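You operate a simulated robot arm through the tools that you are given. There is no shell and no other tool.

You run a simulated robot arm. Do the job below in one go: nothing can be reset, and whatever is moved stays where it is left.

Task
Run the two bags on the conveyor up into the blue crate.
Fine: before starting set the job card's speed and roll the crate carriage under the belt's end; green button starts, black stops; draw the carriage back at the end. Hands off the belt while it runs. Where these are worked on the way, their far stop is far enough and under half their travel is too little: crate carriage.

The check looks at the end state, three seconds after you hand in, the way a careful person would. Anything else that was tipped, shoved, dropped, spilled or broken makes it a failure.

Robot
A 6-joint arm with a two-finger gripper, fixed in place. Base frame: the origin is at the foot of the arm, x ahead of it, y to its left, z up. Units: m, rad, N and s.
With the tool pointing down near the work surface it reaches from about 0.12 to 0.92 m from the base axis. Its first joint turns from -2.897 to 2.897 rad. Payload 3.43 kg.
Tool frame: the origin (TCP) lies between the finger pads and is the grasp point; the fingertips stand 0.02 m ahead of it; z points along the fingers, y is the line along which they close. The gripper opens to 0.19 m. The gripper's body begins 0.248 m behind the TCP.
Orientation is told as [roll, pitch, yaw] about the base's x, y, z axes, in that order, counted from this pose: with the fingers straight down and closing along the base's y, the tool's x points along the base's -x, its y along +y and its z along -z.

Tools
- The arm moves only by the tool apply_moves. Its argument "commands" is a list that holds one entry, the list of rows, each a list of 7 numbers: the gripper command, from -1 (fully open) to 1 (shut), values between in proportion, then the shift along the base's x, y, z in units of 25 mm (1.0 is 25 mm), then the turn, a rotation vector about the base's x, y, z in units of 5 degrees (1.0 is 5 degrees). In form: [[[grip, dx, dy, dz, ax, ay, az], ...]]. A call has 1 to 20 rows; each row shifts and turns the commanded pose from where the row before left it. A call with a number of a shift or a turn outside -1 to 1 is refused whole. Each row takes 0.2 s and may step no farther than 0.05 m and 0.15 rad from the row before; otherwise, or with a gripper value out of range, the whole call is refused. A pose out of reach is approached as far as the arm can. The call stops where the force on the tool passes 80 N (or 10 N more than at its start, if that is more) or the arm is blocked; 0.2 s more then pass. Each finger travels about 0.153 m/s and halts on what it meets, pressing with about 39 N; the grip force reading is that of the motor and also rises with nothing between the fingers. The clock runs only during rows and for 0.2 s after the last one: add rows that do not move to give the fingers time. It gives the time, the measured TCP pose, the force on the tool (base axes), the opening and the grip force at its end, in the units of the frame above (readings bear some noise), with the torque about the TCP (base axes, N m) and any sound that the robot's microphone picked up.
- Cameras (640 x 400 px; columns grow to the right, rows downward): "scene" is fixed at [0.2174, 0.4997, 1.8494]; the picture's right is [-0.89, -0.45, 0.00], its down [-0.25, 0.50, -0.83] and it looks along [0.38, -0.74, -0.55] (base axes); focal length 327 px, centre (320, 200). "wrist" rides on the gripper at [0.07, -0.008, -0.288] in the tool frame; the picture's right is [0.12, 0.99, 0.00], its down [-0.96, 0.12, -0.25] and it looks along [-0.25, 0.03, 0.97] (tool axes); focal length 261 px, centre (320, 200). There is no depth. A picture from a camera that has moved, and an enlarged one, comes with that camera's place and axes in the base frame and with its lens.
- snapshot(camera): a new picture of that camera. The clock stands still meanwhile.
- lift_body(by): slides the trunk up (or, below 0, down) by that many m; the arm rides with it, the base frame stays. It gives what a move gives, with no picture.
- zoom(camera, box): a new picture of the part [left, top, right, bottom] of that camera's present view, enlarged. The clock stands still meanwhile.
- job_done(): hands the job in; it is judged then, once.

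Nothing tells you positions but the pictures and the camera data. Unless the task says otherwise, let go and move clear before handing in.

The tools are called after ">>>" as a command line: name --argument value ..., lists and objects as JSON in quotes. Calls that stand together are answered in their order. apply_moves: Moves the arm, as the interface text tells. Its arguments: {"type":"object","properties":{"commands":{"type":"array","items":{"type":"array","items":{"type":"array","items":{"type":"number"}}}}},"required":["commands"]} The other tools are called the same way: lift_body (by) slides the trunk up or down; snapshot (camera) takes a picture; zoom (camera, box) takes an enlarged picture of a part of a camera's view; job_done () hands the job in.

At the start:

```text
clock: 0.0
tool_pos: [0.5597, -0.1597, 1.4419]
ee_rot: [0.0, 0.001, -0.002]
wrist_force: [1.3, -0.1, -0.2]
ft_torque: [0.01, -0.02, -0.07]
gripper_width: 0.19
grip_force: 0.1
trunk travel left (down, up): [-0.325, 0.115]
```

scene: 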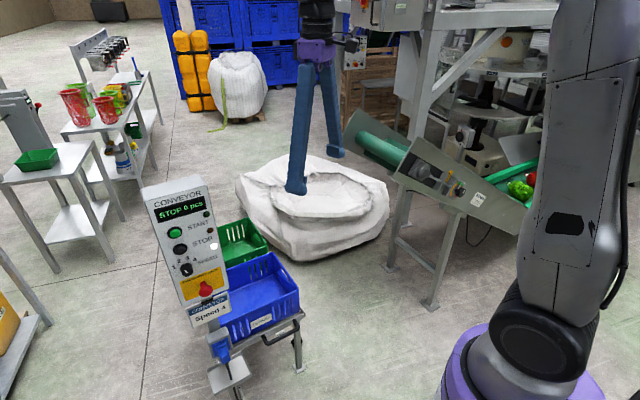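
wrist: 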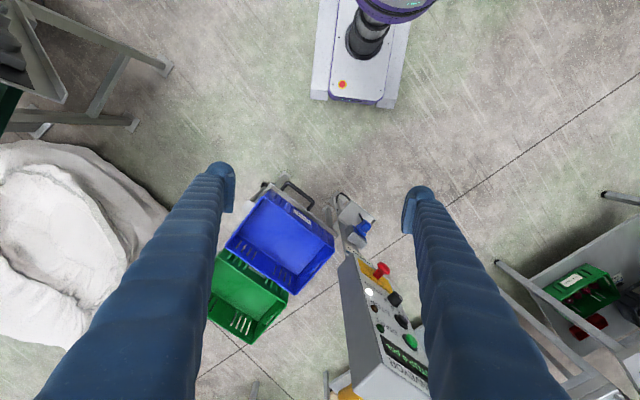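

I see a conveyor control panel at the lower left, with a blue crate and a green crate on a carriage, and the inclined conveyor at the right. I'll look closer at each part before moving anything.

>>> zoom --camera "scene" --box '[140, 170, 320, 400]'

>>> zoom --camera "scene" --box '[330, 90, 560, 320]'

>>> zoom --camera "wrist" --box '[180, 150, 440, 400]'

>>> zoom --camera "scene" --box '[140, 170, 240, 335]'

```text
1.74 times, centred on (230, 285) of scene
camera zoom: at [0.2174, 0.4997, 1.8494], right [-0.89, -0.45, 0.0], down [-0.25, 0.5, -0.83], along [0.38, -0.74, -0.55], focal length 569 px, centre (476, 52)
```

zoom: 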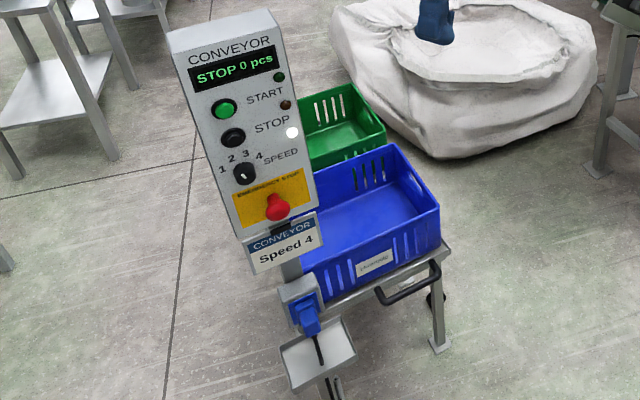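

```text
1.74 times, centred on (445, 205) of scene
camera zoom: at [0.2174, 0.4997, 1.8494], right [-0.89, -0.45, 0.0], down [-0.25, 0.5, -0.83], along [0.38, -0.74, -0.55], focal length 569 px, centre (103, 191)
```

zoom: 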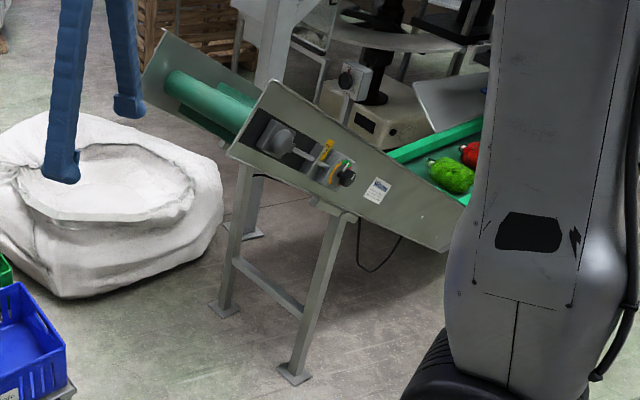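

```text
1.60 times, centred on (310, 275) of wrist
camera zoom: at [0.4888, -0.1682, 1.73], right [-0.12, 0.99, 0.0], down [0.96, 0.12, 0.25], along [0.25, 0.03, -0.97], focal length 417 px, centre (336, 80)
```

zoom: 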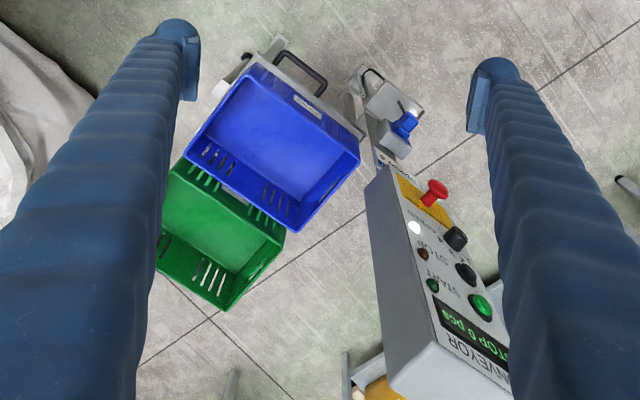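

```text
2.42 times, centred on (190, 252) of scene
camera zoom: at [0.2174, 0.4997, 1.8494], right [-0.89, -0.45, 0.0], down [-0.25, 0.5, -0.83], along [0.38, -0.74, -0.55], focal length 793 px, centre (635, 73)
```

zoom: 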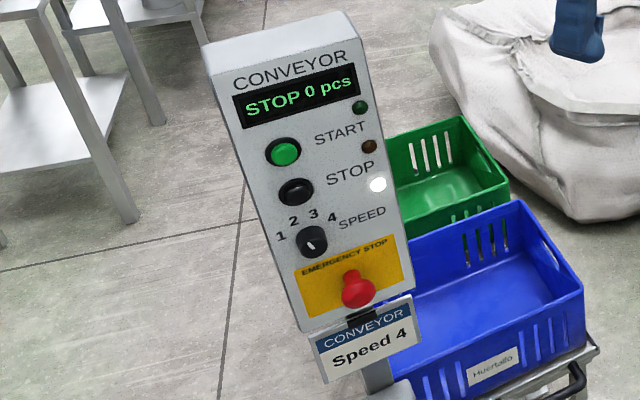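

I'm reading the panel first: the card says Speed 4. I now need the knob's present setting, and the details of the carriage, its handle and the belt end.

>>> zoom --camera "scene" --box '[165, 215, 235, 330]'

>>> zoom --camera "scene" --box '[200, 300, 320, 400]'

>>> zoom --camera "scene" --box '[400, 140, 480, 220]'

>>> zoom --camera "scene" --box '[480, 130, 560, 220]'

>>> zoom --camera "wrist" --box '[200, 160, 400, 290]'

>>> zoom --camera "wrist" --box '[0, 0, 200, 130]'

>>> zoom --camera "wrist" --box '[330, 180, 440, 400]'

>>> zoom --camera "scene" --box '[330, 100, 420, 200]'

```text
3.48 times, centred on (200, 272) of scene
camera zoom: at [0.2174, 0.4997, 1.8494], right [-0.89, -0.45, 0.0], down [-0.25, 0.5, -0.83], along [0.38, -0.74, -0.55], focal length 1137 px, centre (737, -52)
```

zoom: 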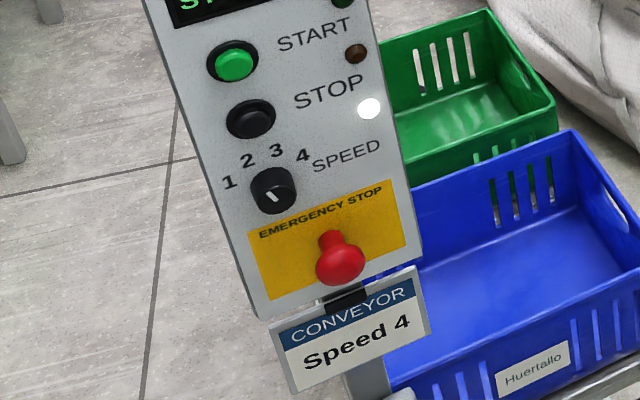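

```text
4.00 times, centred on (260, 350) of scene
camera zoom: at [0.2174, 0.4997, 1.8494], right [-0.89, -0.45, 0.0], down [-0.25, 0.5, -0.83], along [0.38, -0.74, -0.55], focal length 1308 px, centre (560, -400)
```

zoom: 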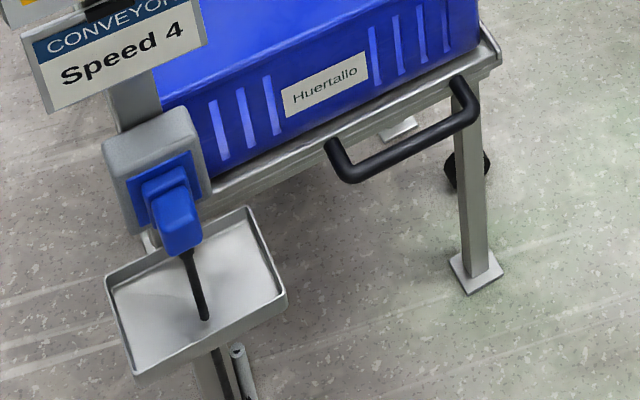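

```text
5.00 times, centred on (440, 180) of scene
camera zoom: at [0.2174, 0.4997, 1.8494], right [-0.89, -0.45, 0.0], down [-0.25, 0.5, -0.83], along [0.38, -0.74, -0.55], focal length 1635 px, centre (-280, 300)
```

zoom: 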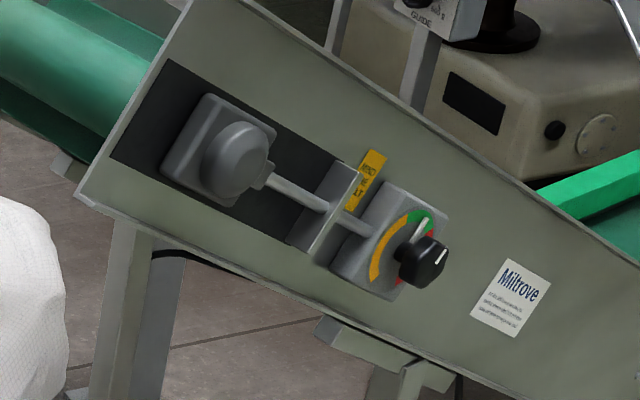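

```text
4.44 times, centred on (520, 175) of scene
camera zoom: at [0.2174, 0.4997, 1.8494], right [-0.89, -0.45, 0.0], down [-0.25, 0.5, -0.83], along [0.38, -0.74, -0.55], focal length 1453 px, centre (-569, 311)
```

zoom: 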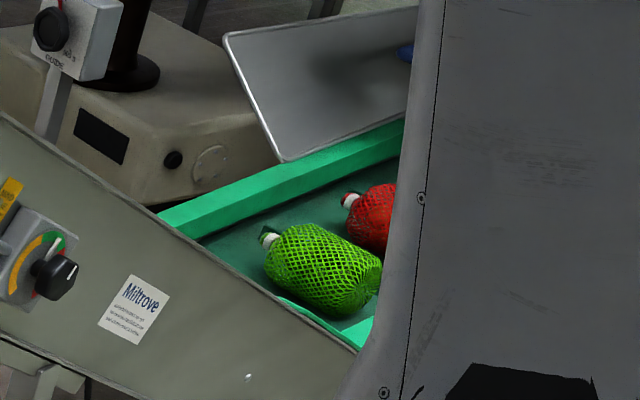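

```text
3.08 times, centred on (300, 225) of wrist
camera zoom: at [0.4888, -0.1682, 1.73], right [-0.12, 0.99, 0.0], down [0.96, 0.12, 0.25], along [0.25, 0.03, -0.97], focal length 802 px, centre (382, 123)
```

zoom: 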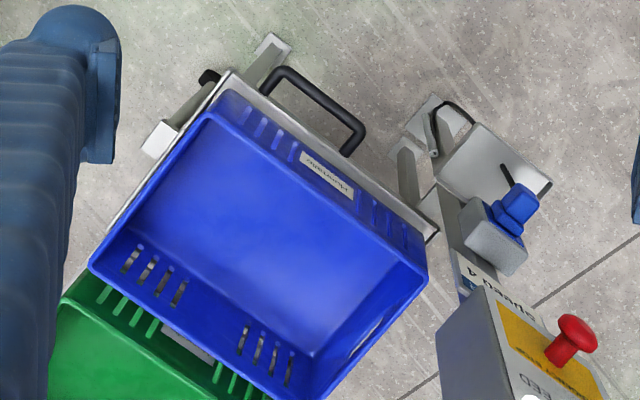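

```text
3.08 times, centred on (100, 65) of wrist
camera zoom: at [0.4888, -0.1682, 1.73], right [-0.12, 0.99, 0.0], down [0.96, 0.12, 0.25], along [0.25, 0.03, -0.97], focal length 802 px, centre (997, 615)
```

zoom: 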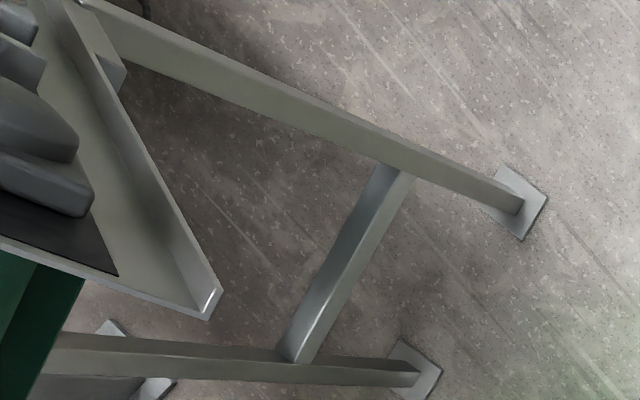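

```text
1.82 times, centred on (385, 290) of wrist
camera zoom: at [0.4888, -0.1682, 1.73], right [-0.12, 0.99, 0.0], down [0.96, 0.12, 0.25], along [0.25, 0.03, -0.97], focal length 474 px, centre (202, 36)
```

zoom: 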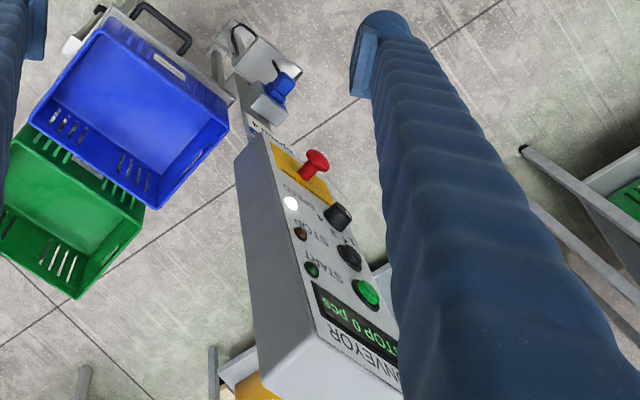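

```text
4.00 times, centred on (375, 150) of scene
camera zoom: at [0.2174, 0.4997, 1.8494], right [-0.89, -0.45, 0.0], down [-0.25, 0.5, -0.83], along [0.38, -0.74, -0.55], focal length 1308 px, centre (100, 400)
```

zoom: 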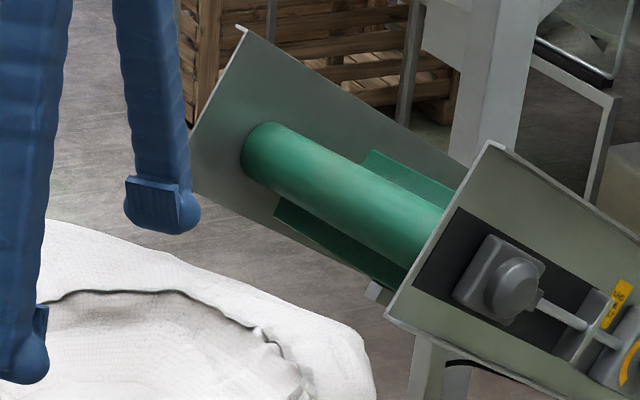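

The panel faces the robot, with START at about (0.876, 0.068, 1.29), and the knob at about (0.874, 0.071, 1.15). The carriage handle runs from about (0.74, -0.30) to (0.82, -0.16) at z 0.505, and the near corner of the belt end is at about (0.49, -0.67, 1.19). I'll move the wrist camera over to get a view of the carriage, its rail and the belt end.

>>> apply_moves --commands '[[[-1, 0, -1, 0, 0, 0, 0], [-1, 0, -1, 0, 0, 0, 0], [-1, 0, -1, 0, 0, 0, 0], [-1, 0, -1, 0, 0, 0, 0], [-1, 0, -1, 0, 0, 0, 0], [-1, 0, -1, 0, 0, 0, 0], [-1, 0, -1, 0, 0, 0, 0], [-1, 0, -1, 0, 0, 0, 0]]]'

>>> snapshot --camera "wrist"

>>> snapshot --camera "scene"

```text
clock: 1.8
tool_pos: [0.5599, -0.3612, 1.4424]
ee_rot: [0.001, 0.002, 0.0]
wrist_force: [0.2, -0.5, -0.3]
ft_torque: [0.05, 0.01, -0.02]
gripper_width: 0.1902
grip_force: 0.1
trunk travel left (down, up): [-0.325, 0.115]
```

```text
taken
camera wrist: at [0.4892, -0.37, 1.7302], right [-0.12, 0.99, 0.0], down [0.96, 0.12, 0.25], along [0.24, 0.03, -0.97], focal length 261 px, centre (320, 200)
```

wrist: 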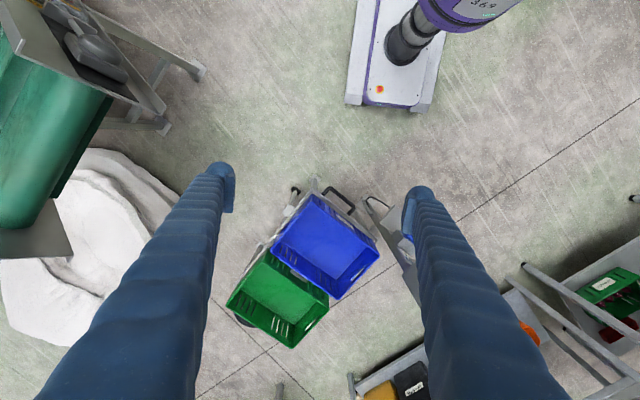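

```text
taken
```

scene: 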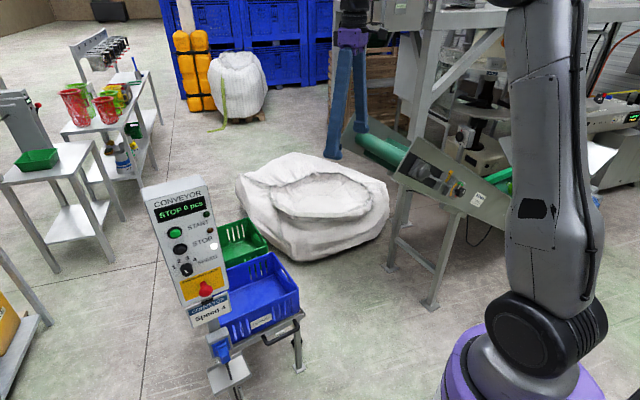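

>>> zoom --camera "wrist" --box '[210, 160, 430, 360]'

>>> zoom --camera "wrist" --box '[270, 165, 420, 255]'

>>> zoom --camera "wrist" --box '[0, 0, 220, 280]'

>>> zoom --camera "scene" --box '[210, 200, 320, 380]'

>>> zoom --camera "scene" --box '[390, 110, 520, 220]'

```text
2.00 times, centred on (320, 260) of wrist
camera zoom: at [0.4892, -0.37, 1.7302], right [-0.12, 0.99, 0.0], down [0.96, 0.12, 0.25], along [0.24, 0.03, -0.97], focal length 521 px, centre (320, 80)
```

zoom: 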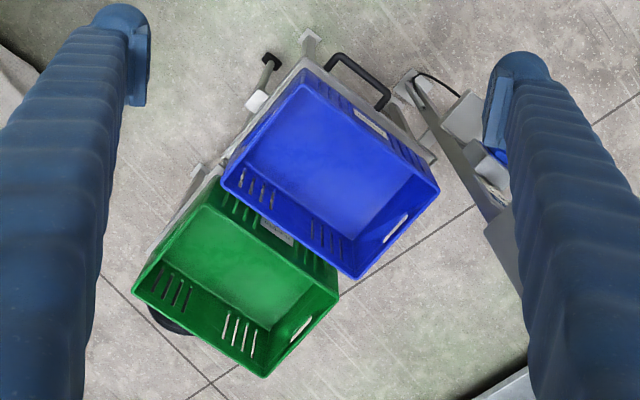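

```text
4.27 times, centred on (345, 210) of wrist
camera zoom: at [0.4892, -0.37, 1.7302], right [-0.12, 0.99, 0.0], down [0.96, 0.12, 0.25], along [0.24, 0.03, -0.97], focal length 1112 px, centre (213, 157)
```

zoom: 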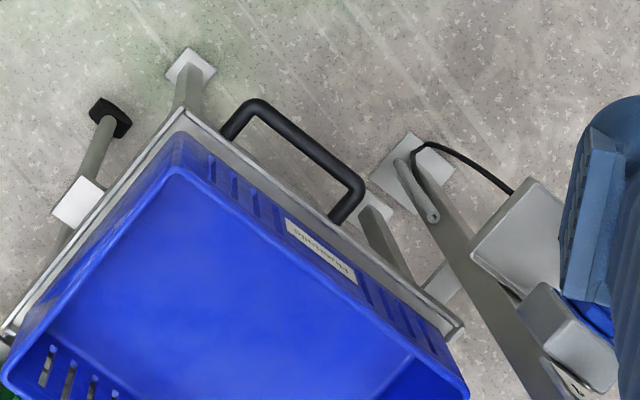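

```text
1.43 times, centred on (110, 140) of wrist
camera zoom: at [0.4892, -0.37, 1.7302], right [-0.12, 0.99, 0.0], down [0.96, 0.12, 0.25], along [0.24, 0.03, -0.97], focal length 372 px, centre (620, 286)
```

zoom: 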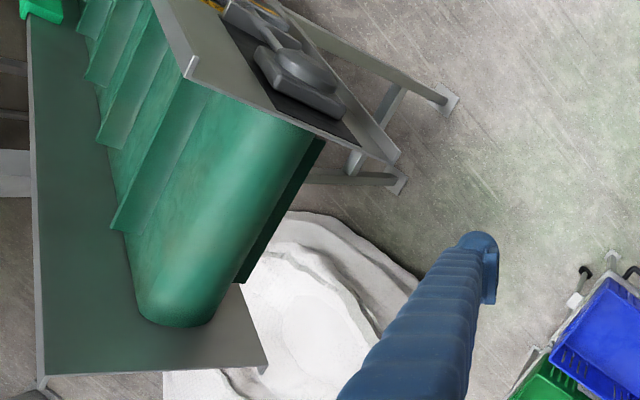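

```text
2.22 times, centred on (265, 290) of scene
camera zoom: at [0.2174, 0.4997, 1.8494], right [-0.89, -0.45, 0.0], down [-0.25, 0.5, -0.83], along [0.38, -0.74, -0.55], focal length 727 px, centre (442, 0)
```

zoom: 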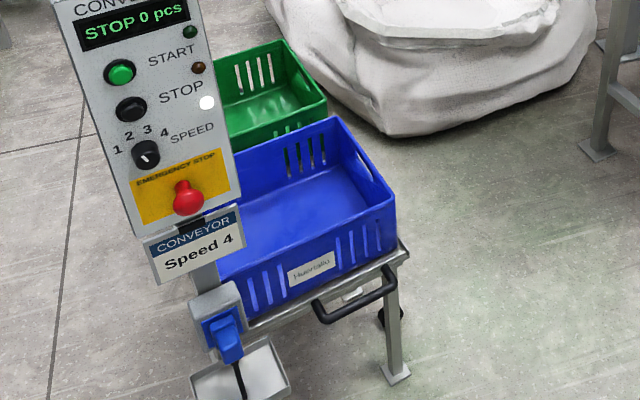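

```text
3.64 times, centred on (455, 165) of scene
camera zoom: at [0.2174, 0.4997, 1.8494], right [-0.89, -0.45, 0.0], down [-0.25, 0.5, -0.83], along [0.38, -0.74, -0.55], focal length 1189 px, centre (-171, 327)
```

zoom: 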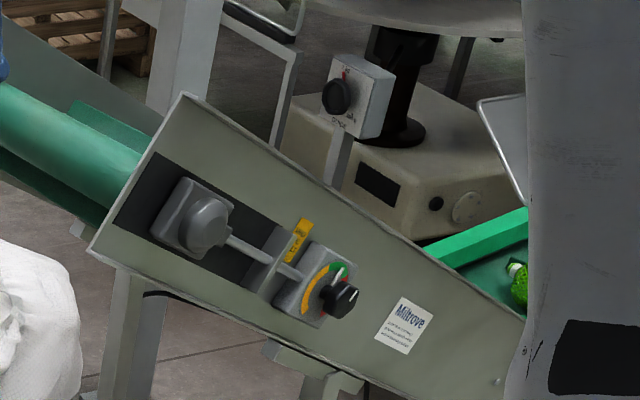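

Both crates seem to share one frame, but I can't tell yet which way the carriage travels. I'll lower the trunk and tilt the camera outward to see the underside and the rails.

>>> lift_body --by -0.25

>>> apply_moves --commands '[[[-1, -1, -0.3, 0, 0, -1, 0], [-1, -1, -0.3, 0, 0, -1, 0], [-1, -1, -0.3, 0, 0, -1, 0], [-1, -1, -0.3, 0, 0, -1, 0], [-1, -1, -0.3, 0, 0, -1, 0], [-1, 0, -0.3, 0, 0, -1, 0], [-1, 0, -0.3, 0, 0, -1, 0], [-1, 0, -0.3, 0, 0, -1, 0]]]'

>>> snapshot --camera "wrist"

>>> snapshot --camera "scene"

```text
clock: 4.4
tool_pos: [0.5599, -0.3595, 1.1928]
ee_rot: [-0.001, 0.0, -0.001]
wrist_force: [-0.1, -0.4, -0.5]
ft_torque: [0.01, -0.07, 0.0]
gripper_width: 0.19
grip_force: 0.1
trunk travel left (down, up): [-0.075, 0.365]
```

```text
clock: 6.2
tool_pos: [0.4335, -0.4198, 1.1928]
ee_rot: [0.001, -0.699, 0.0]
wrist_force: [-0.1, -0.2, -0.1]
ft_torque: [0.0, 0.01, 0.0]
gripper_width: 0.1902
grip_force: 0.1
trunk travel left (down, up): [-0.075, 0.365]
```

```text
taken
camera wrist: at [0.1935, -0.4287, 1.3683], right [-0.09, 0.99, -0.08], down [0.58, 0.12, 0.81], along [0.81, 0.03, -0.58], focal length 261 px, centre (320, 200)
```

wrist: 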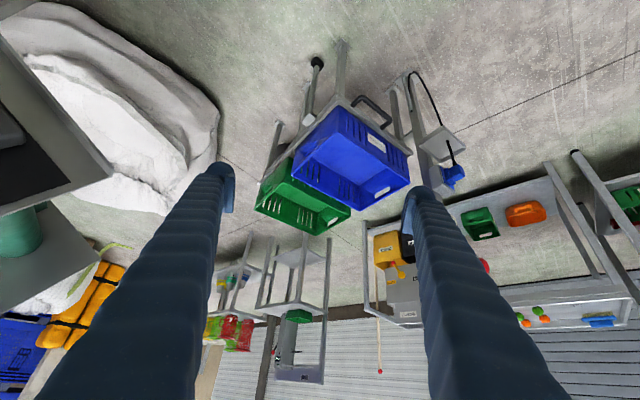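

```text
taken
```

scene: 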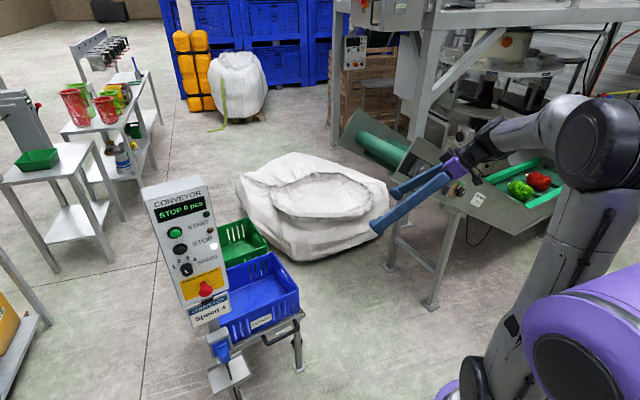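

>>> zoom --camera "wrist" --box '[230, 30, 480, 250]'

>>> zoom --camera "wrist" --box '[240, 40, 430, 160]'

>>> zoom --camera "scene" --box '[400, 130, 600, 260]'

```text
1.82 times, centred on (355, 140) of wrist
camera zoom: at [0.1935, -0.4287, 1.3683], right [-0.09, 0.99, -0.08], down [0.58, 0.12, 0.81], along [0.81, 0.03, -0.58], focal length 474 px, centre (256, 309)
```

zoom: 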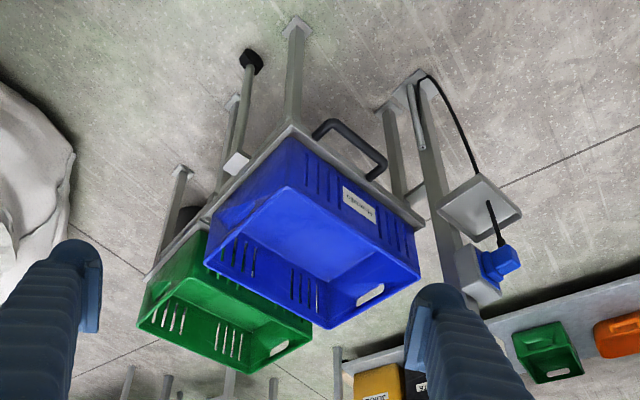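

```text
3.33 times, centred on (335, 100) of wrist
camera zoom: at [0.1935, -0.4287, 1.3683], right [-0.09, 0.99, -0.08], down [0.58, 0.12, 0.81], along [0.81, 0.03, -0.58], focal length 869 px, centre (270, 533)
```

zoom: 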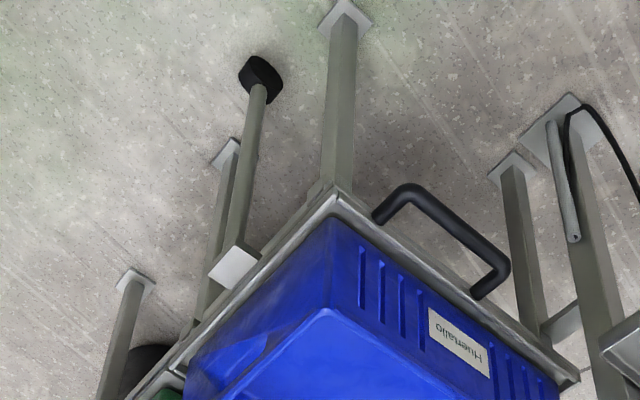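

```text
3.08 times, centred on (500, 195) of scene
camera zoom: at [0.2174, 0.4997, 1.8494], right [-0.89, -0.45, 0.0], down [-0.25, 0.5, -0.83], along [0.38, -0.74, -0.55], focal length 1006 px, centre (-234, 215)
```

zoom: 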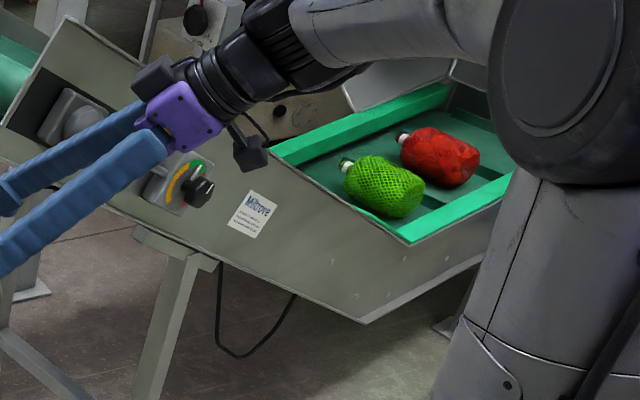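

The camera image is flipped but it shows the frame with legs and a handle, plus a rod with a black end beside it. I'll go lower to see how the carriage moves.

>>> apply_moves --commands '[[[-1, 0, -0.2, -1, 0, 0, 0], [-1, 0, -0.2, -1, 0, 0, 0], [-1, 0, -0.2, -1, 0, 0, 0], [-1, 0, -0.2, -1, 0, 0, 0], [-1, 0, -0.2, -1, 0, 0, 0], [-1, 0, -0.2, -1, 0, 0, 0], [-1, 0, -0.2, -1, 0, 0, 0], [-1, 0, -0.2, -1, 0, 0, 0], [-1, 0, 0, -1, 0, -1, 0], [-1, 0, 0, -1, 0, -1, 0], [-1, 0, 0, -1, 0, -1, 0], [-1, 0, 0, -1, 0, -1, 0]]]'

>>> snapshot --camera "wrist"

>>> snapshot --camera "scene"

>>> zoom --camera "wrist" --box '[200, 60, 500, 260]'

```text
clock: 8.8
tool_pos: [0.4362, -0.4604, 0.8979]
ee_rot: [0.012, -1.044, -0.006]
wrist_force: [-0.2, 0.9, -0.3]
ft_torque: [-0.07, 0.06, -0.14]
gripper_width: 0.19
grip_force: 0.0
out of reach, approached as far as the arm can: row 12
trunk travel left (down, up): [-0.075, 0.365]
```

```text
taken
camera wrist: at [0.1511, -0.4711, 0.9802], right [-0.06, 0.99, -0.1], down [0.27, 0.11, 0.96], along [0.96, 0.03, -0.28], focal length 261 px, centre (320, 200)
```

wrist: 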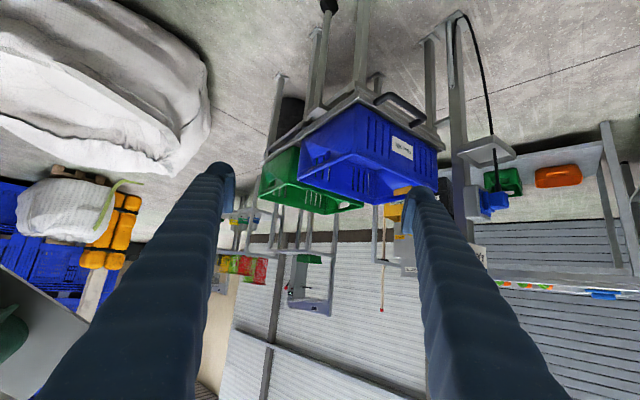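

```text
taken
```

scene: 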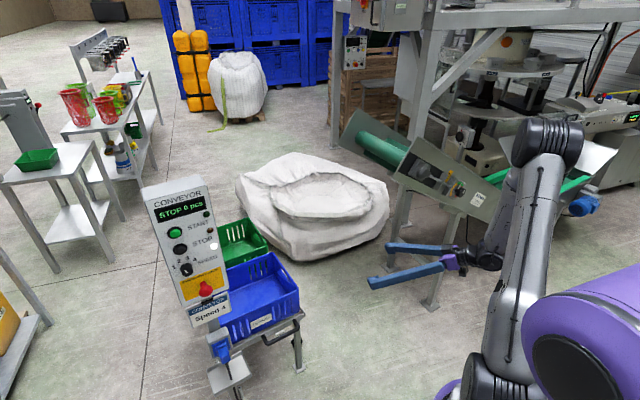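

```text
2.00 times, centred on (350, 160) of wrist
camera zoom: at [0.1511, -0.4711, 0.9802], right [-0.06, 0.99, -0.1], down [0.27, 0.11, 0.96], along [0.96, 0.03, -0.28], focal length 521 px, centre (260, 280)
```

zoom: 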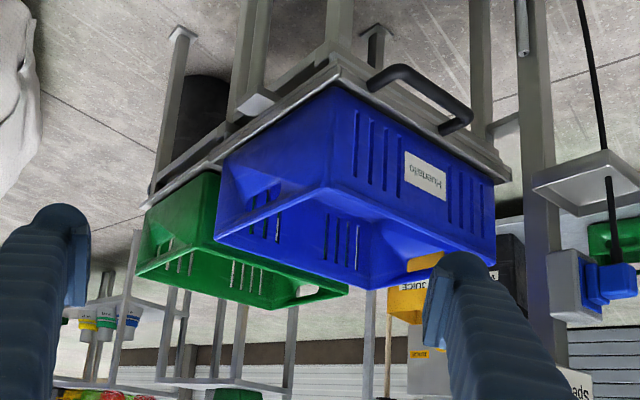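

>>> zoom --camera "wrist" --box '[250, 70, 350, 180]'

>>> zoom --camera "wrist" --box '[330, 60, 470, 160]'

>>> zoom --camera "wrist" --box '[290, 0, 390, 110]'

```text
3.64 times, centred on (300, 125) of wrist
camera zoom: at [0.1511, -0.4711, 0.9802], right [-0.06, 0.99, -0.1], down [0.27, 0.11, 0.96], along [0.96, 0.03, -0.28], focal length 948 px, centre (393, 473)
```

zoom: 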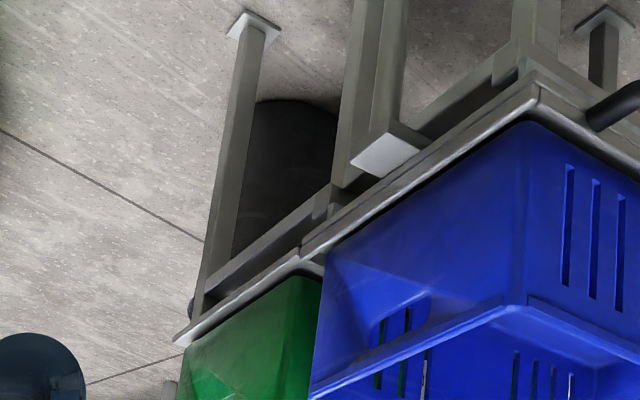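

```text
4.00 times, centred on (400, 110) of wrist
camera zoom: at [0.1511, -0.4711, 0.9802], right [-0.06, 0.99, -0.1], down [0.27, 0.11, 0.96], along [0.96, 0.03, -0.28], focal length 1043 px, centre (0, 560)
```

zoom: 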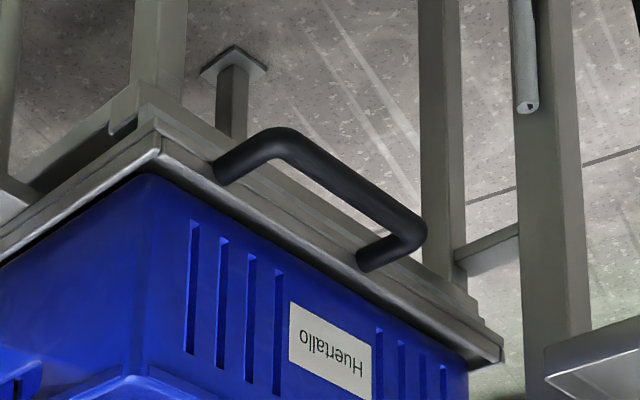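

```text
3.64 times, centred on (340, 55) of wrist
camera zoom: at [0.1511, -0.4711, 0.9802], right [-0.06, 0.99, -0.1], down [0.27, 0.11, 0.96], along [0.96, 0.03, -0.28], focal length 948 px, centre (247, 727)
```

zoom: 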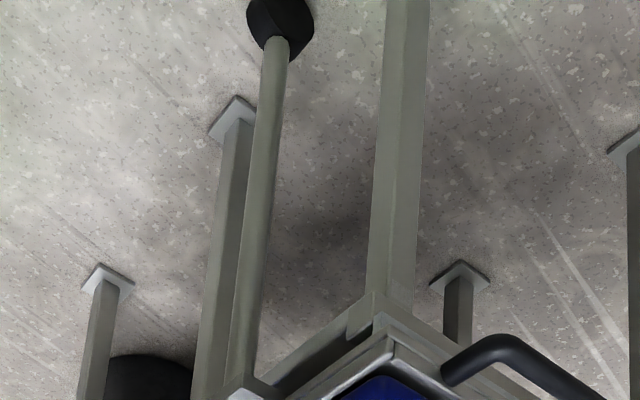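

The blue crate sits on its own tray with the black handle and an outrigger leg ending in a black wheel. So the carriage rolls sideways toward the belt end, along about (-0.47, -0.88), parallel to the handle bar. First I'll set the speed, so I'm raising the trunk and bringing the tool round to face the panel.

>>> lift_body --by 0.25

>>> apply_moves --commands '[[[-1, 0.3, 1, 0, 0, -1, 0], [-1, 0.3, 1, 0, 0, -1, 0], [-1, 0.3, 1, 0, 0, -1, 0], [-1, 0.3, 1, 0, 0, -1, 0], [-1, 0.3, 1, 0, 0, -1, 0], [-1, 0.3, 1, 0, 0, -1, 0], [-1, 0, 1, 0, 0, 0, 0], [-1, 0, 1, 0, 0, 0, 0], [-1, 0, 1, 0, 0, 0, 0], [-1, 0, 1, 0, 0, 0, 0], [-1, 0, 1, 0, 0, 0, 0], [-1, 0, 1, 0, 0, 0, 0], [-1, 0, 1, 0, 0, 0, 0], [-1, 0, 1, 0, 0, 0, 0], [-1, 0, 1, 0, 0, 0, 0]]]'

```text
clock: 11.4
tool_pos: [0.4351, -0.4611, 1.1457]
ee_rot: [0.013, -1.044, -0.01]
wrist_force: [-0.9, 0.4, -0.6]
ft_torque: [-0.01, 0.0, 0.01]
gripper_width: 0.1897
grip_force: 0.0
trunk travel left (down, up): [-0.325, 0.115]
```

```text
clock: 14.6
tool_pos: [0.5087, -0.3787, 1.4168]
ee_rot: [0.716, -1.564, -0.704]
wrist_force: [0.0, -0.4, -0.1]
ft_torque: [0.01, -0.04, 0.09]
gripper_width: 0.1897
grip_force: 0.0
out of reach, approached as far as the arm can: row 1, 2, 3, 4, 5, 6, 7, 8, 9, 10, 11, 12, 13, 14, 15
trunk travel left (down, up): [-0.325, 0.115]
```

The arm couldn't hold a horizontal tool that close in, so the reached pose drifted. I'll check the configuration before going on.

>>> snapshot --camera "scene"

>>> snapshot --camera "wrist"

```text
taken
```

scene: 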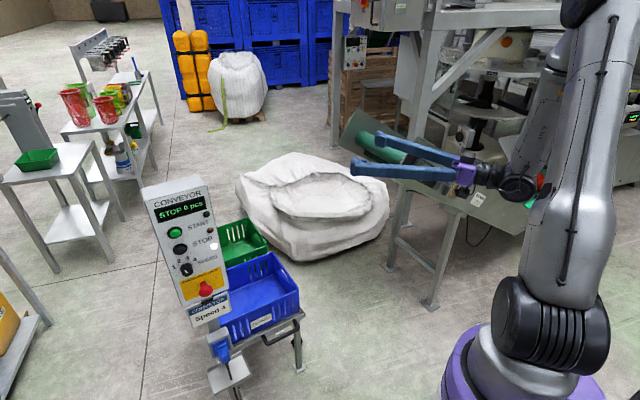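

```text
taken
camera wrist: at [0.2194, -0.3923, 1.3479], right [-0.01, 0.99, -0.11], down [-0.24, 0.11, 0.96], along [0.97, 0.04, 0.24], focal length 261 px, centre (320, 200)
```

wrist: 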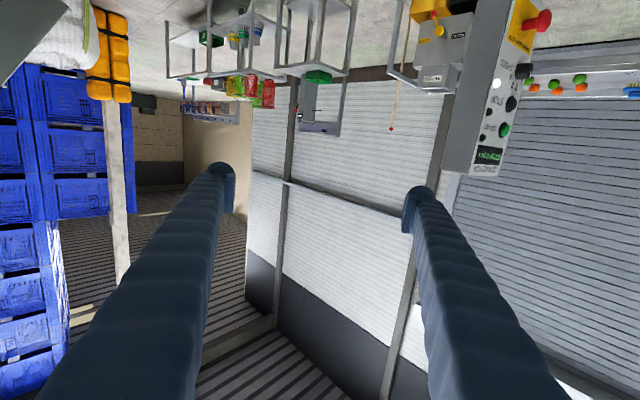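

>>> apply_moves --commands '[[[-1, 1, 0, 0, 0, 0, 0], [-1, 1, 0, 0, 0, 0, 0], [-1, 1, 0, 0, 0, 0, 0], [-1, 1, 0, 0, 0, 0, 0]]]'

```text
clock: 15.6
tool_pos: [0.6082, -0.3798, 1.4169]
ee_rot: [0.733, -1.563, -0.727]
wrist_force: [-0.5, -0.1, -0.5]
ft_torque: [0.0, -0.04, 0.0]
gripper_width: 0.1901
grip_force: 0.1
trunk travel left (down, up): [-0.325, 0.115]
```

>>> apply_moves --commands '[[[-1, 0.15, 1, 0, 0, 0, -0.28], [-1, 0.15, 1, 0, 0, 0, -0.28], [-1, 0.15, 1, 0, 0, 0, -0.28], [-1, 0.15, 1, 0, 0, 0, -0.28], [-1, 0.15, 1, 0, 0, 0, -0.28], [-1, 0.15, 1, 0, 0, 0, -0.28], [-1, 0.15, 1, 0, 0, 0, -0.28], [-1, 0.15, 1, 0, 0, 0, -0.28], [-1, 0.15, 1, 0, 0, 0, -0.28], [-1, 0.15, 1, 0, 0, 0, -0.28], [-1, 0.15, 1, 0, 0, 0, -0.28], [-1, 0.15, 1, 0, 0, 0, -0.28], [-1, 0.15, 1, 0, 0, 0, -0.28], [-1, 0.15, 1, 0, 0, 0, -0.28], [-1, 0.15, 1, 0, 0, 0, -0.28], [-1, 0.15, 1, 0, 0, 0, -0.28], [-1, 0.15, 1, 0, 0, 0, -0.28], [-1, 0.15, 1, 0, 0, 0, -0.28], [-1, 0.15, 1, 0, 0, 0, -0.28], [-1, 0.15, 1, 0, 0, 0, -0.28]]]'

>>> snapshot --camera "wrist"

>>> snapshot --camera "scene"

```text
clock: 19.8
tool_pos: [0.7483, -0.2631, 1.5117]
ee_rot: [0.687, -1.535, -0.92]
wrist_force: [0.9, 0.0, -0.2]
ft_torque: [0.0, -0.05, 0.0]
gripper_width: 0.1904
grip_force: 0.0
out of reach, approached as far as the arm can: row 1, 2, 3, 4, 5, 6, 7, 8, 9, 10, 11, 12, 13, 14, 15, 16, 17, 18, 19, 20
trunk travel left (down, up): [-0.325, 0.115]
```

```text
taken
camera wrist: at [0.4647, -0.2035, 1.4483], right [0.23, 0.97, -0.1], down [-0.19, 0.14, 0.97], along [0.95, -0.2, 0.22], focal length 261 px, centre (320, 200)
```

wrist: 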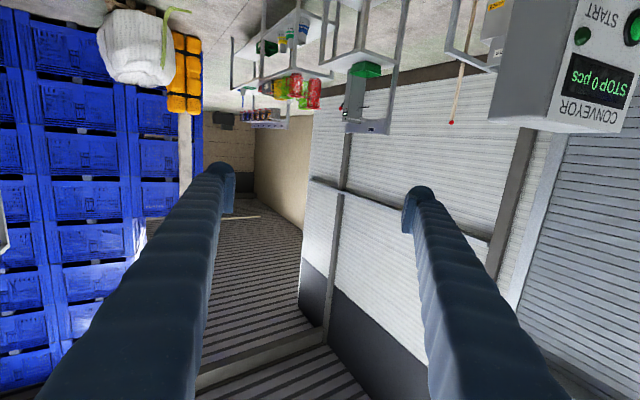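

```text
taken
```

scene: 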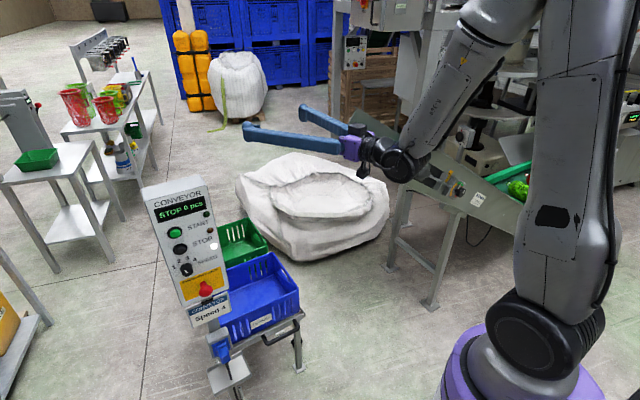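

The horizontal tool needs the shoulder lower relative to the target. I'll drop the trunk, back away from the panel, then come round.

>>> lift_body --by -0.3

>>> apply_moves --commands '[[[-1, -1, 0.5, 0, 0, 0, 0], [-1, -1, 0.5, 0, 0, 0, 0], [-1, -1, 0.5, 0, 0, 0, 0], [-1, -1, 0.5, 0, 0, 0, 0]]]'

```text
clock: 22.8
tool_pos: [0.7483, -0.2624, 1.2127]
ee_rot: [0.707, -1.538, -0.938]
wrist_force: [-0.1, 0.0, 0.1]
ft_torque: [-0.01, 0.03, 0.02]
gripper_width: 0.1898
grip_force: 0.0
trunk travel left (down, up): [-0.025, 0.415]
```

```text
clock: 23.8
tool_pos: [0.7238, -0.2405, 1.2615]
ee_rot: [0.66, -1.535, -0.889]
wrist_force: [0.5, -0.6, 0.3]
ft_torque: [0.01, 0.03, 0.09]
gripper_width: 0.1899
grip_force: 0.0
out of reach, approached as far as the arm can: row 1, 2, 3, 4
trunk travel left (down, up): [-0.025, 0.415]
```

>>> apply_moves --commands '[[[-1, -0.3, 0, 0.3, 0.22, 0.95, 0], [-1, -0.8, 0.2, 0.3, 0.22, 0.95, 0], [-1, -1, 0.5, 0.3, 0.22, 0.95, 0], [-1, -1, 0.5, 0, 0.22, 0.95, 0], [-1, -1, 0.5, 0, 0.22, 0.95, 0], [-1, -1, 0.5, 0, 0.22, 0.95, 0], [-1, -1, 0.5, 0, 0.22, 0.95, 0], [-1, -0.5, 0.5, 0, 0.22, 0.95, 0], [-1, 0, 1, 0, 0.22, 0.95, 0], [-1, 0, 1, 0, 0, 0, 0]]]'

>>> snapshot --camera "wrist"

>>> snapshot --camera "scene"

```text
clock: 24.8
tool_pos: [0.687, -0.2269, 1.1614]
ee_rot: [0.135, -1.05, -0.367]
wrist_force: [0.2, -0.6, -0.2]
ft_torque: [0.02, 0.0, -0.01]
gripper_width: 0.1898
grip_force: 0.0
trunk travel left (down, up): [-0.025, 0.415]
stopped in row 4: the arm was blocked; the commanded pose is now the measured one
```

```text
taken
camera wrist: at [0.4057, -0.1714, 1.242], right [0.19, 0.98, -0.04], down [0.27, -0.02, 0.96], along [0.95, -0.19, -0.26], focal length 261 px, centre (320, 200)
```

wrist: 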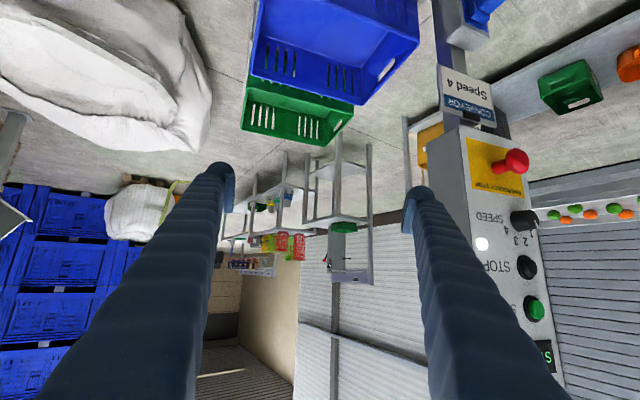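

```text
taken
```

scene: 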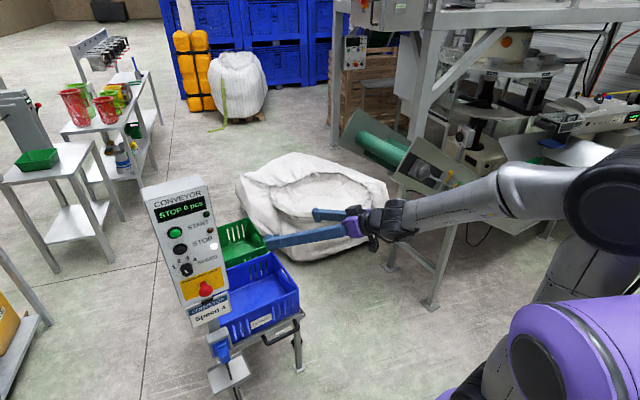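

The arm has swung into a better configuration, with the forearm now level. I'll draw back gently from here and see if it follows.

>>> apply_moves --commands '[[[-1, -0.8, 0.4, 0.4, 0, 0, 0], [-1, -0.8, 0.4, 0.4, 0, 0, 0], [-1, -0.8, 0.4, 0.4, 0, 0, 0], [-1, -0.8, 0.4, 0.4, 0, 0, 0], [-1, 0, 0, 0, 0, 0, 0]]]'

>>> snapshot --camera "scene"

```text
clock: 25.6
tool_pos: [0.6378, -0.2015, 1.0909]
ee_rot: [0.163, -0.885, -0.386]
wrist_force: [0.0, -1.1, -0.1]
ft_torque: [0.04, 0.03, -0.02]
gripper_width: 0.1901
grip_force: 0.0
trunk travel left (down, up): [-0.025, 0.415]
stopped in row 4: the arm was blocked; the commanded pose is now the measured one
```

```text
taken
```

scene: 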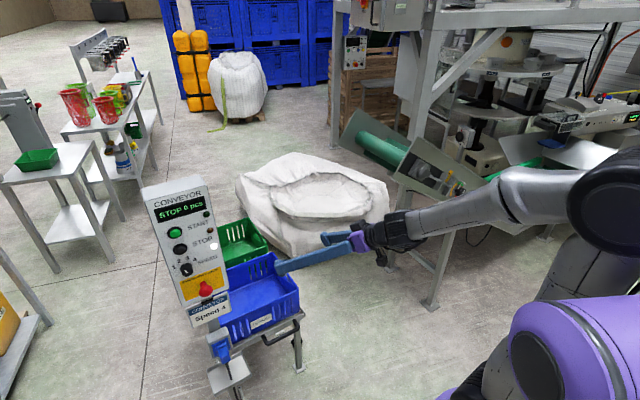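

>>> apply_moves --commands '[[[-1, 0, 0, 0, 0, 0, 0], [-1, 0, 0, 0, 0, 0, 0]]]'

>>> snapshot --camera "scene"

```text
clock: 26.2
tool_pos: [0.6375, -0.2016, 1.0908]
ee_rot: [0.16, -0.886, -0.386]
wrist_force: [-0.6, -0.1, 1.2]
ft_torque: [0.01, 0.0, -0.04]
gripper_width: 0.1899
grip_force: 0.1
trunk travel left (down, up): [-0.025, 0.415]
```

```text
taken
```

scene: 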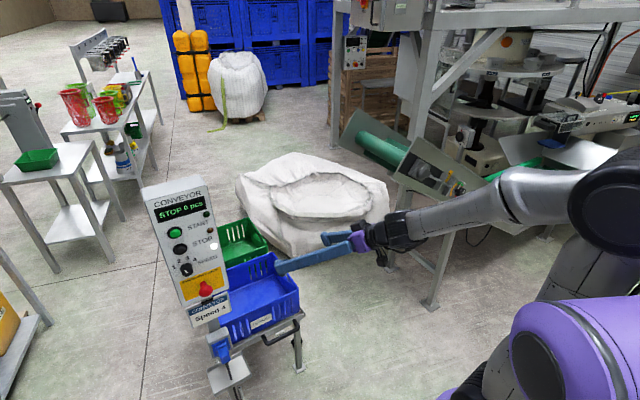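

A horizontal tool only works when the wrist is farther from the base axis, so I'll tip the tool back toward down here. Then I'll raise the trunk, go around to the panel's left, and level the tool there.

>>> apply_moves --commands '[[[-1, 0, 0, 0, 0.36, 0.93, 0], [-1, 0, 0, 0, 0.36, 0.93, 0], [-1, 0, 0, 0, 0.36, 0.93, 0], [-1, 0, 0, 0, 0.36, 0.93, 0]]]'

>>> snapshot --camera "scene"

```text
clock: 27.2
tool_pos: [0.6369, -0.2012, 1.0966]
ee_rot: [0.159, -0.544, -0.384]
wrist_force: [-1.7, -0.1, -1.6]
ft_torque: [0.06, -0.11, 0.07]
gripper_width: 0.1903
grip_force: 0.0
trunk travel left (down, up): [-0.025, 0.415]
```

```text
taken
```

scene: 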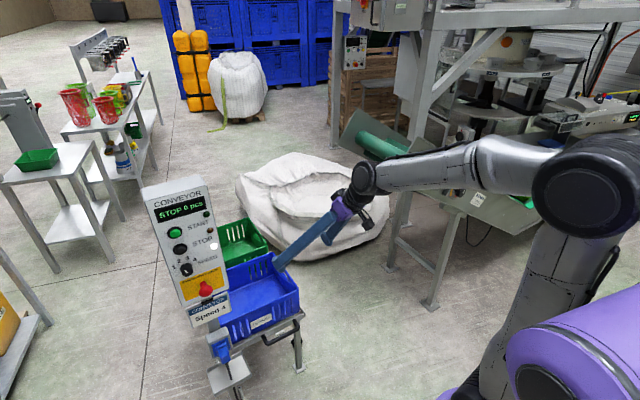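

>>> lift_body --by 0.15

>>> apply_moves --commands '[[[-1, -0.2, 1, 0, 0, 0, 0], [-1, -0.2, 1, 0, 0, 0, 0], [-1, -0.2, 1, 0, 0, 0, 0], [-1, -0.2, 1, 0, 0, 0, 0], [-1, -0.2, 1, 0, 0, 0, 0], [-1, -0.2, 1, 0, 0, 0, 0], [-1, -0.2, 1, 0, 0, 0, 0], [-1, -0.2, 1, 0, 0, 0, 0], [-1, 0, 1, 0, 0, 0, 0], [-1, 0, 1, 0, 0, 0, 0], [-1, 0, 1, 0, 0, 0, 0], [-1, 0, 1, 0, 0, 0, 0], [-1, 0, 1, 0, 0, 0, 0], [-1, 0, 1, 0, 0, 0, 0], [-1, 0, 1, 0, 0, 0, 0]]]'

>>> snapshot --camera "scene"

>>> snapshot --camera "wrist"

```text
clock: 29.0
tool_pos: [0.6368, -0.2018, 1.2447]
ee_rot: [0.154, -0.545, -0.38]
wrist_force: [-0.5, 0.9, 0.2]
ft_torque: [0.02, 0.02, 0.01]
gripper_width: 0.1897
grip_force: 0.0
trunk travel left (down, up): [-0.175, 0.265]
```

```text
clock: 32.2
tool_pos: [0.5972, 0.1734, 1.2489]
ee_rot: [0.156, -0.546, -0.381]
wrist_force: [-0.6, -0.4, 0.2]
ft_torque: [0.0, 0.0, 0.0]
gripper_width: 0.1898
grip_force: 0.0
trunk travel left (down, up): [-0.175, 0.265]
```

```text
taken
```

scene: 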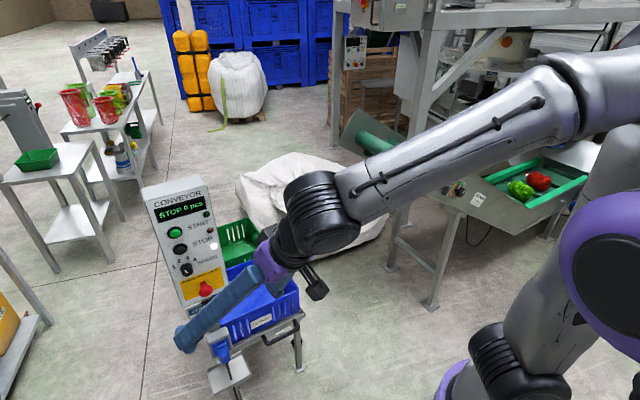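

```text
taken
camera wrist: at [0.3833, 0.2008, 1.4529], right [0.2, 0.98, 0.07], down [0.66, -0.19, 0.73], along [0.72, -0.09, -0.68], focal length 261 px, centre (320, 200)
```

wrist: 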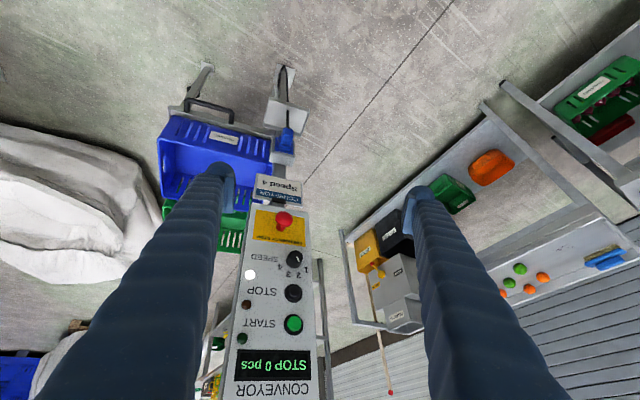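

Now I have a good head-on view of the panel, upside down. I'll zoom on the knob and buttons.

>>> zoom --camera "wrist" --box '[255, 235, 330, 290]'

>>> zoom --camera "wrist" --box '[225, 170, 335, 400]'

>>> zoom --camera "scene" --box '[165, 240, 215, 300]'

```text
7.27 times, centred on (292, 262) of wrist
camera zoom: at [0.3833, 0.2008, 1.4529], right [0.2, 0.98, 0.07], down [0.66, -0.19, 0.73], along [0.72, -0.09, -0.68], focal length 1896 px, centre (520, -254)
```

zoom: 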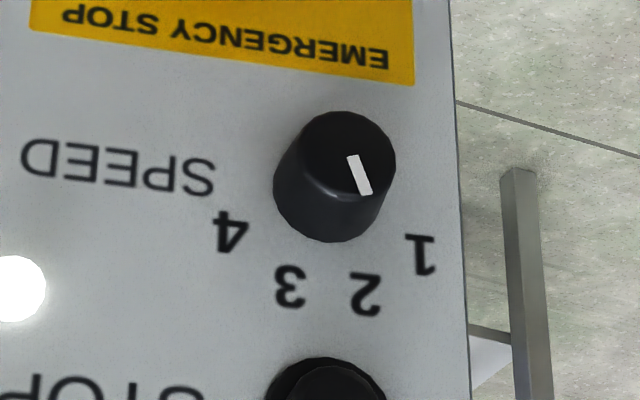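

```text
1.74 times, centred on (280, 285) of wrist
camera zoom: at [0.3833, 0.2008, 1.4529], right [0.2, 0.98, 0.07], down [0.66, -0.19, 0.73], along [0.72, -0.09, -0.68], focal length 453 px, centre (390, 52)
```

zoom: 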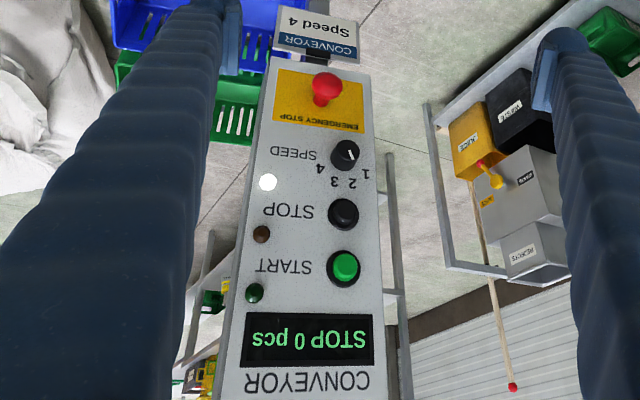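

```text
6.67 times, centred on (190, 270) of scene
camera zoom: at [0.2174, 0.4997, 1.8494], right [-0.89, -0.45, 0.0], down [-0.25, 0.5, -0.83], along [0.38, -0.74, -0.55], focal length 2180 px, centre (1187, -267)
```

zoom: 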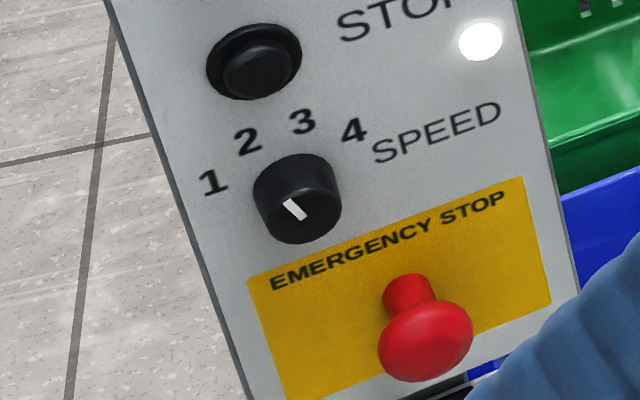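

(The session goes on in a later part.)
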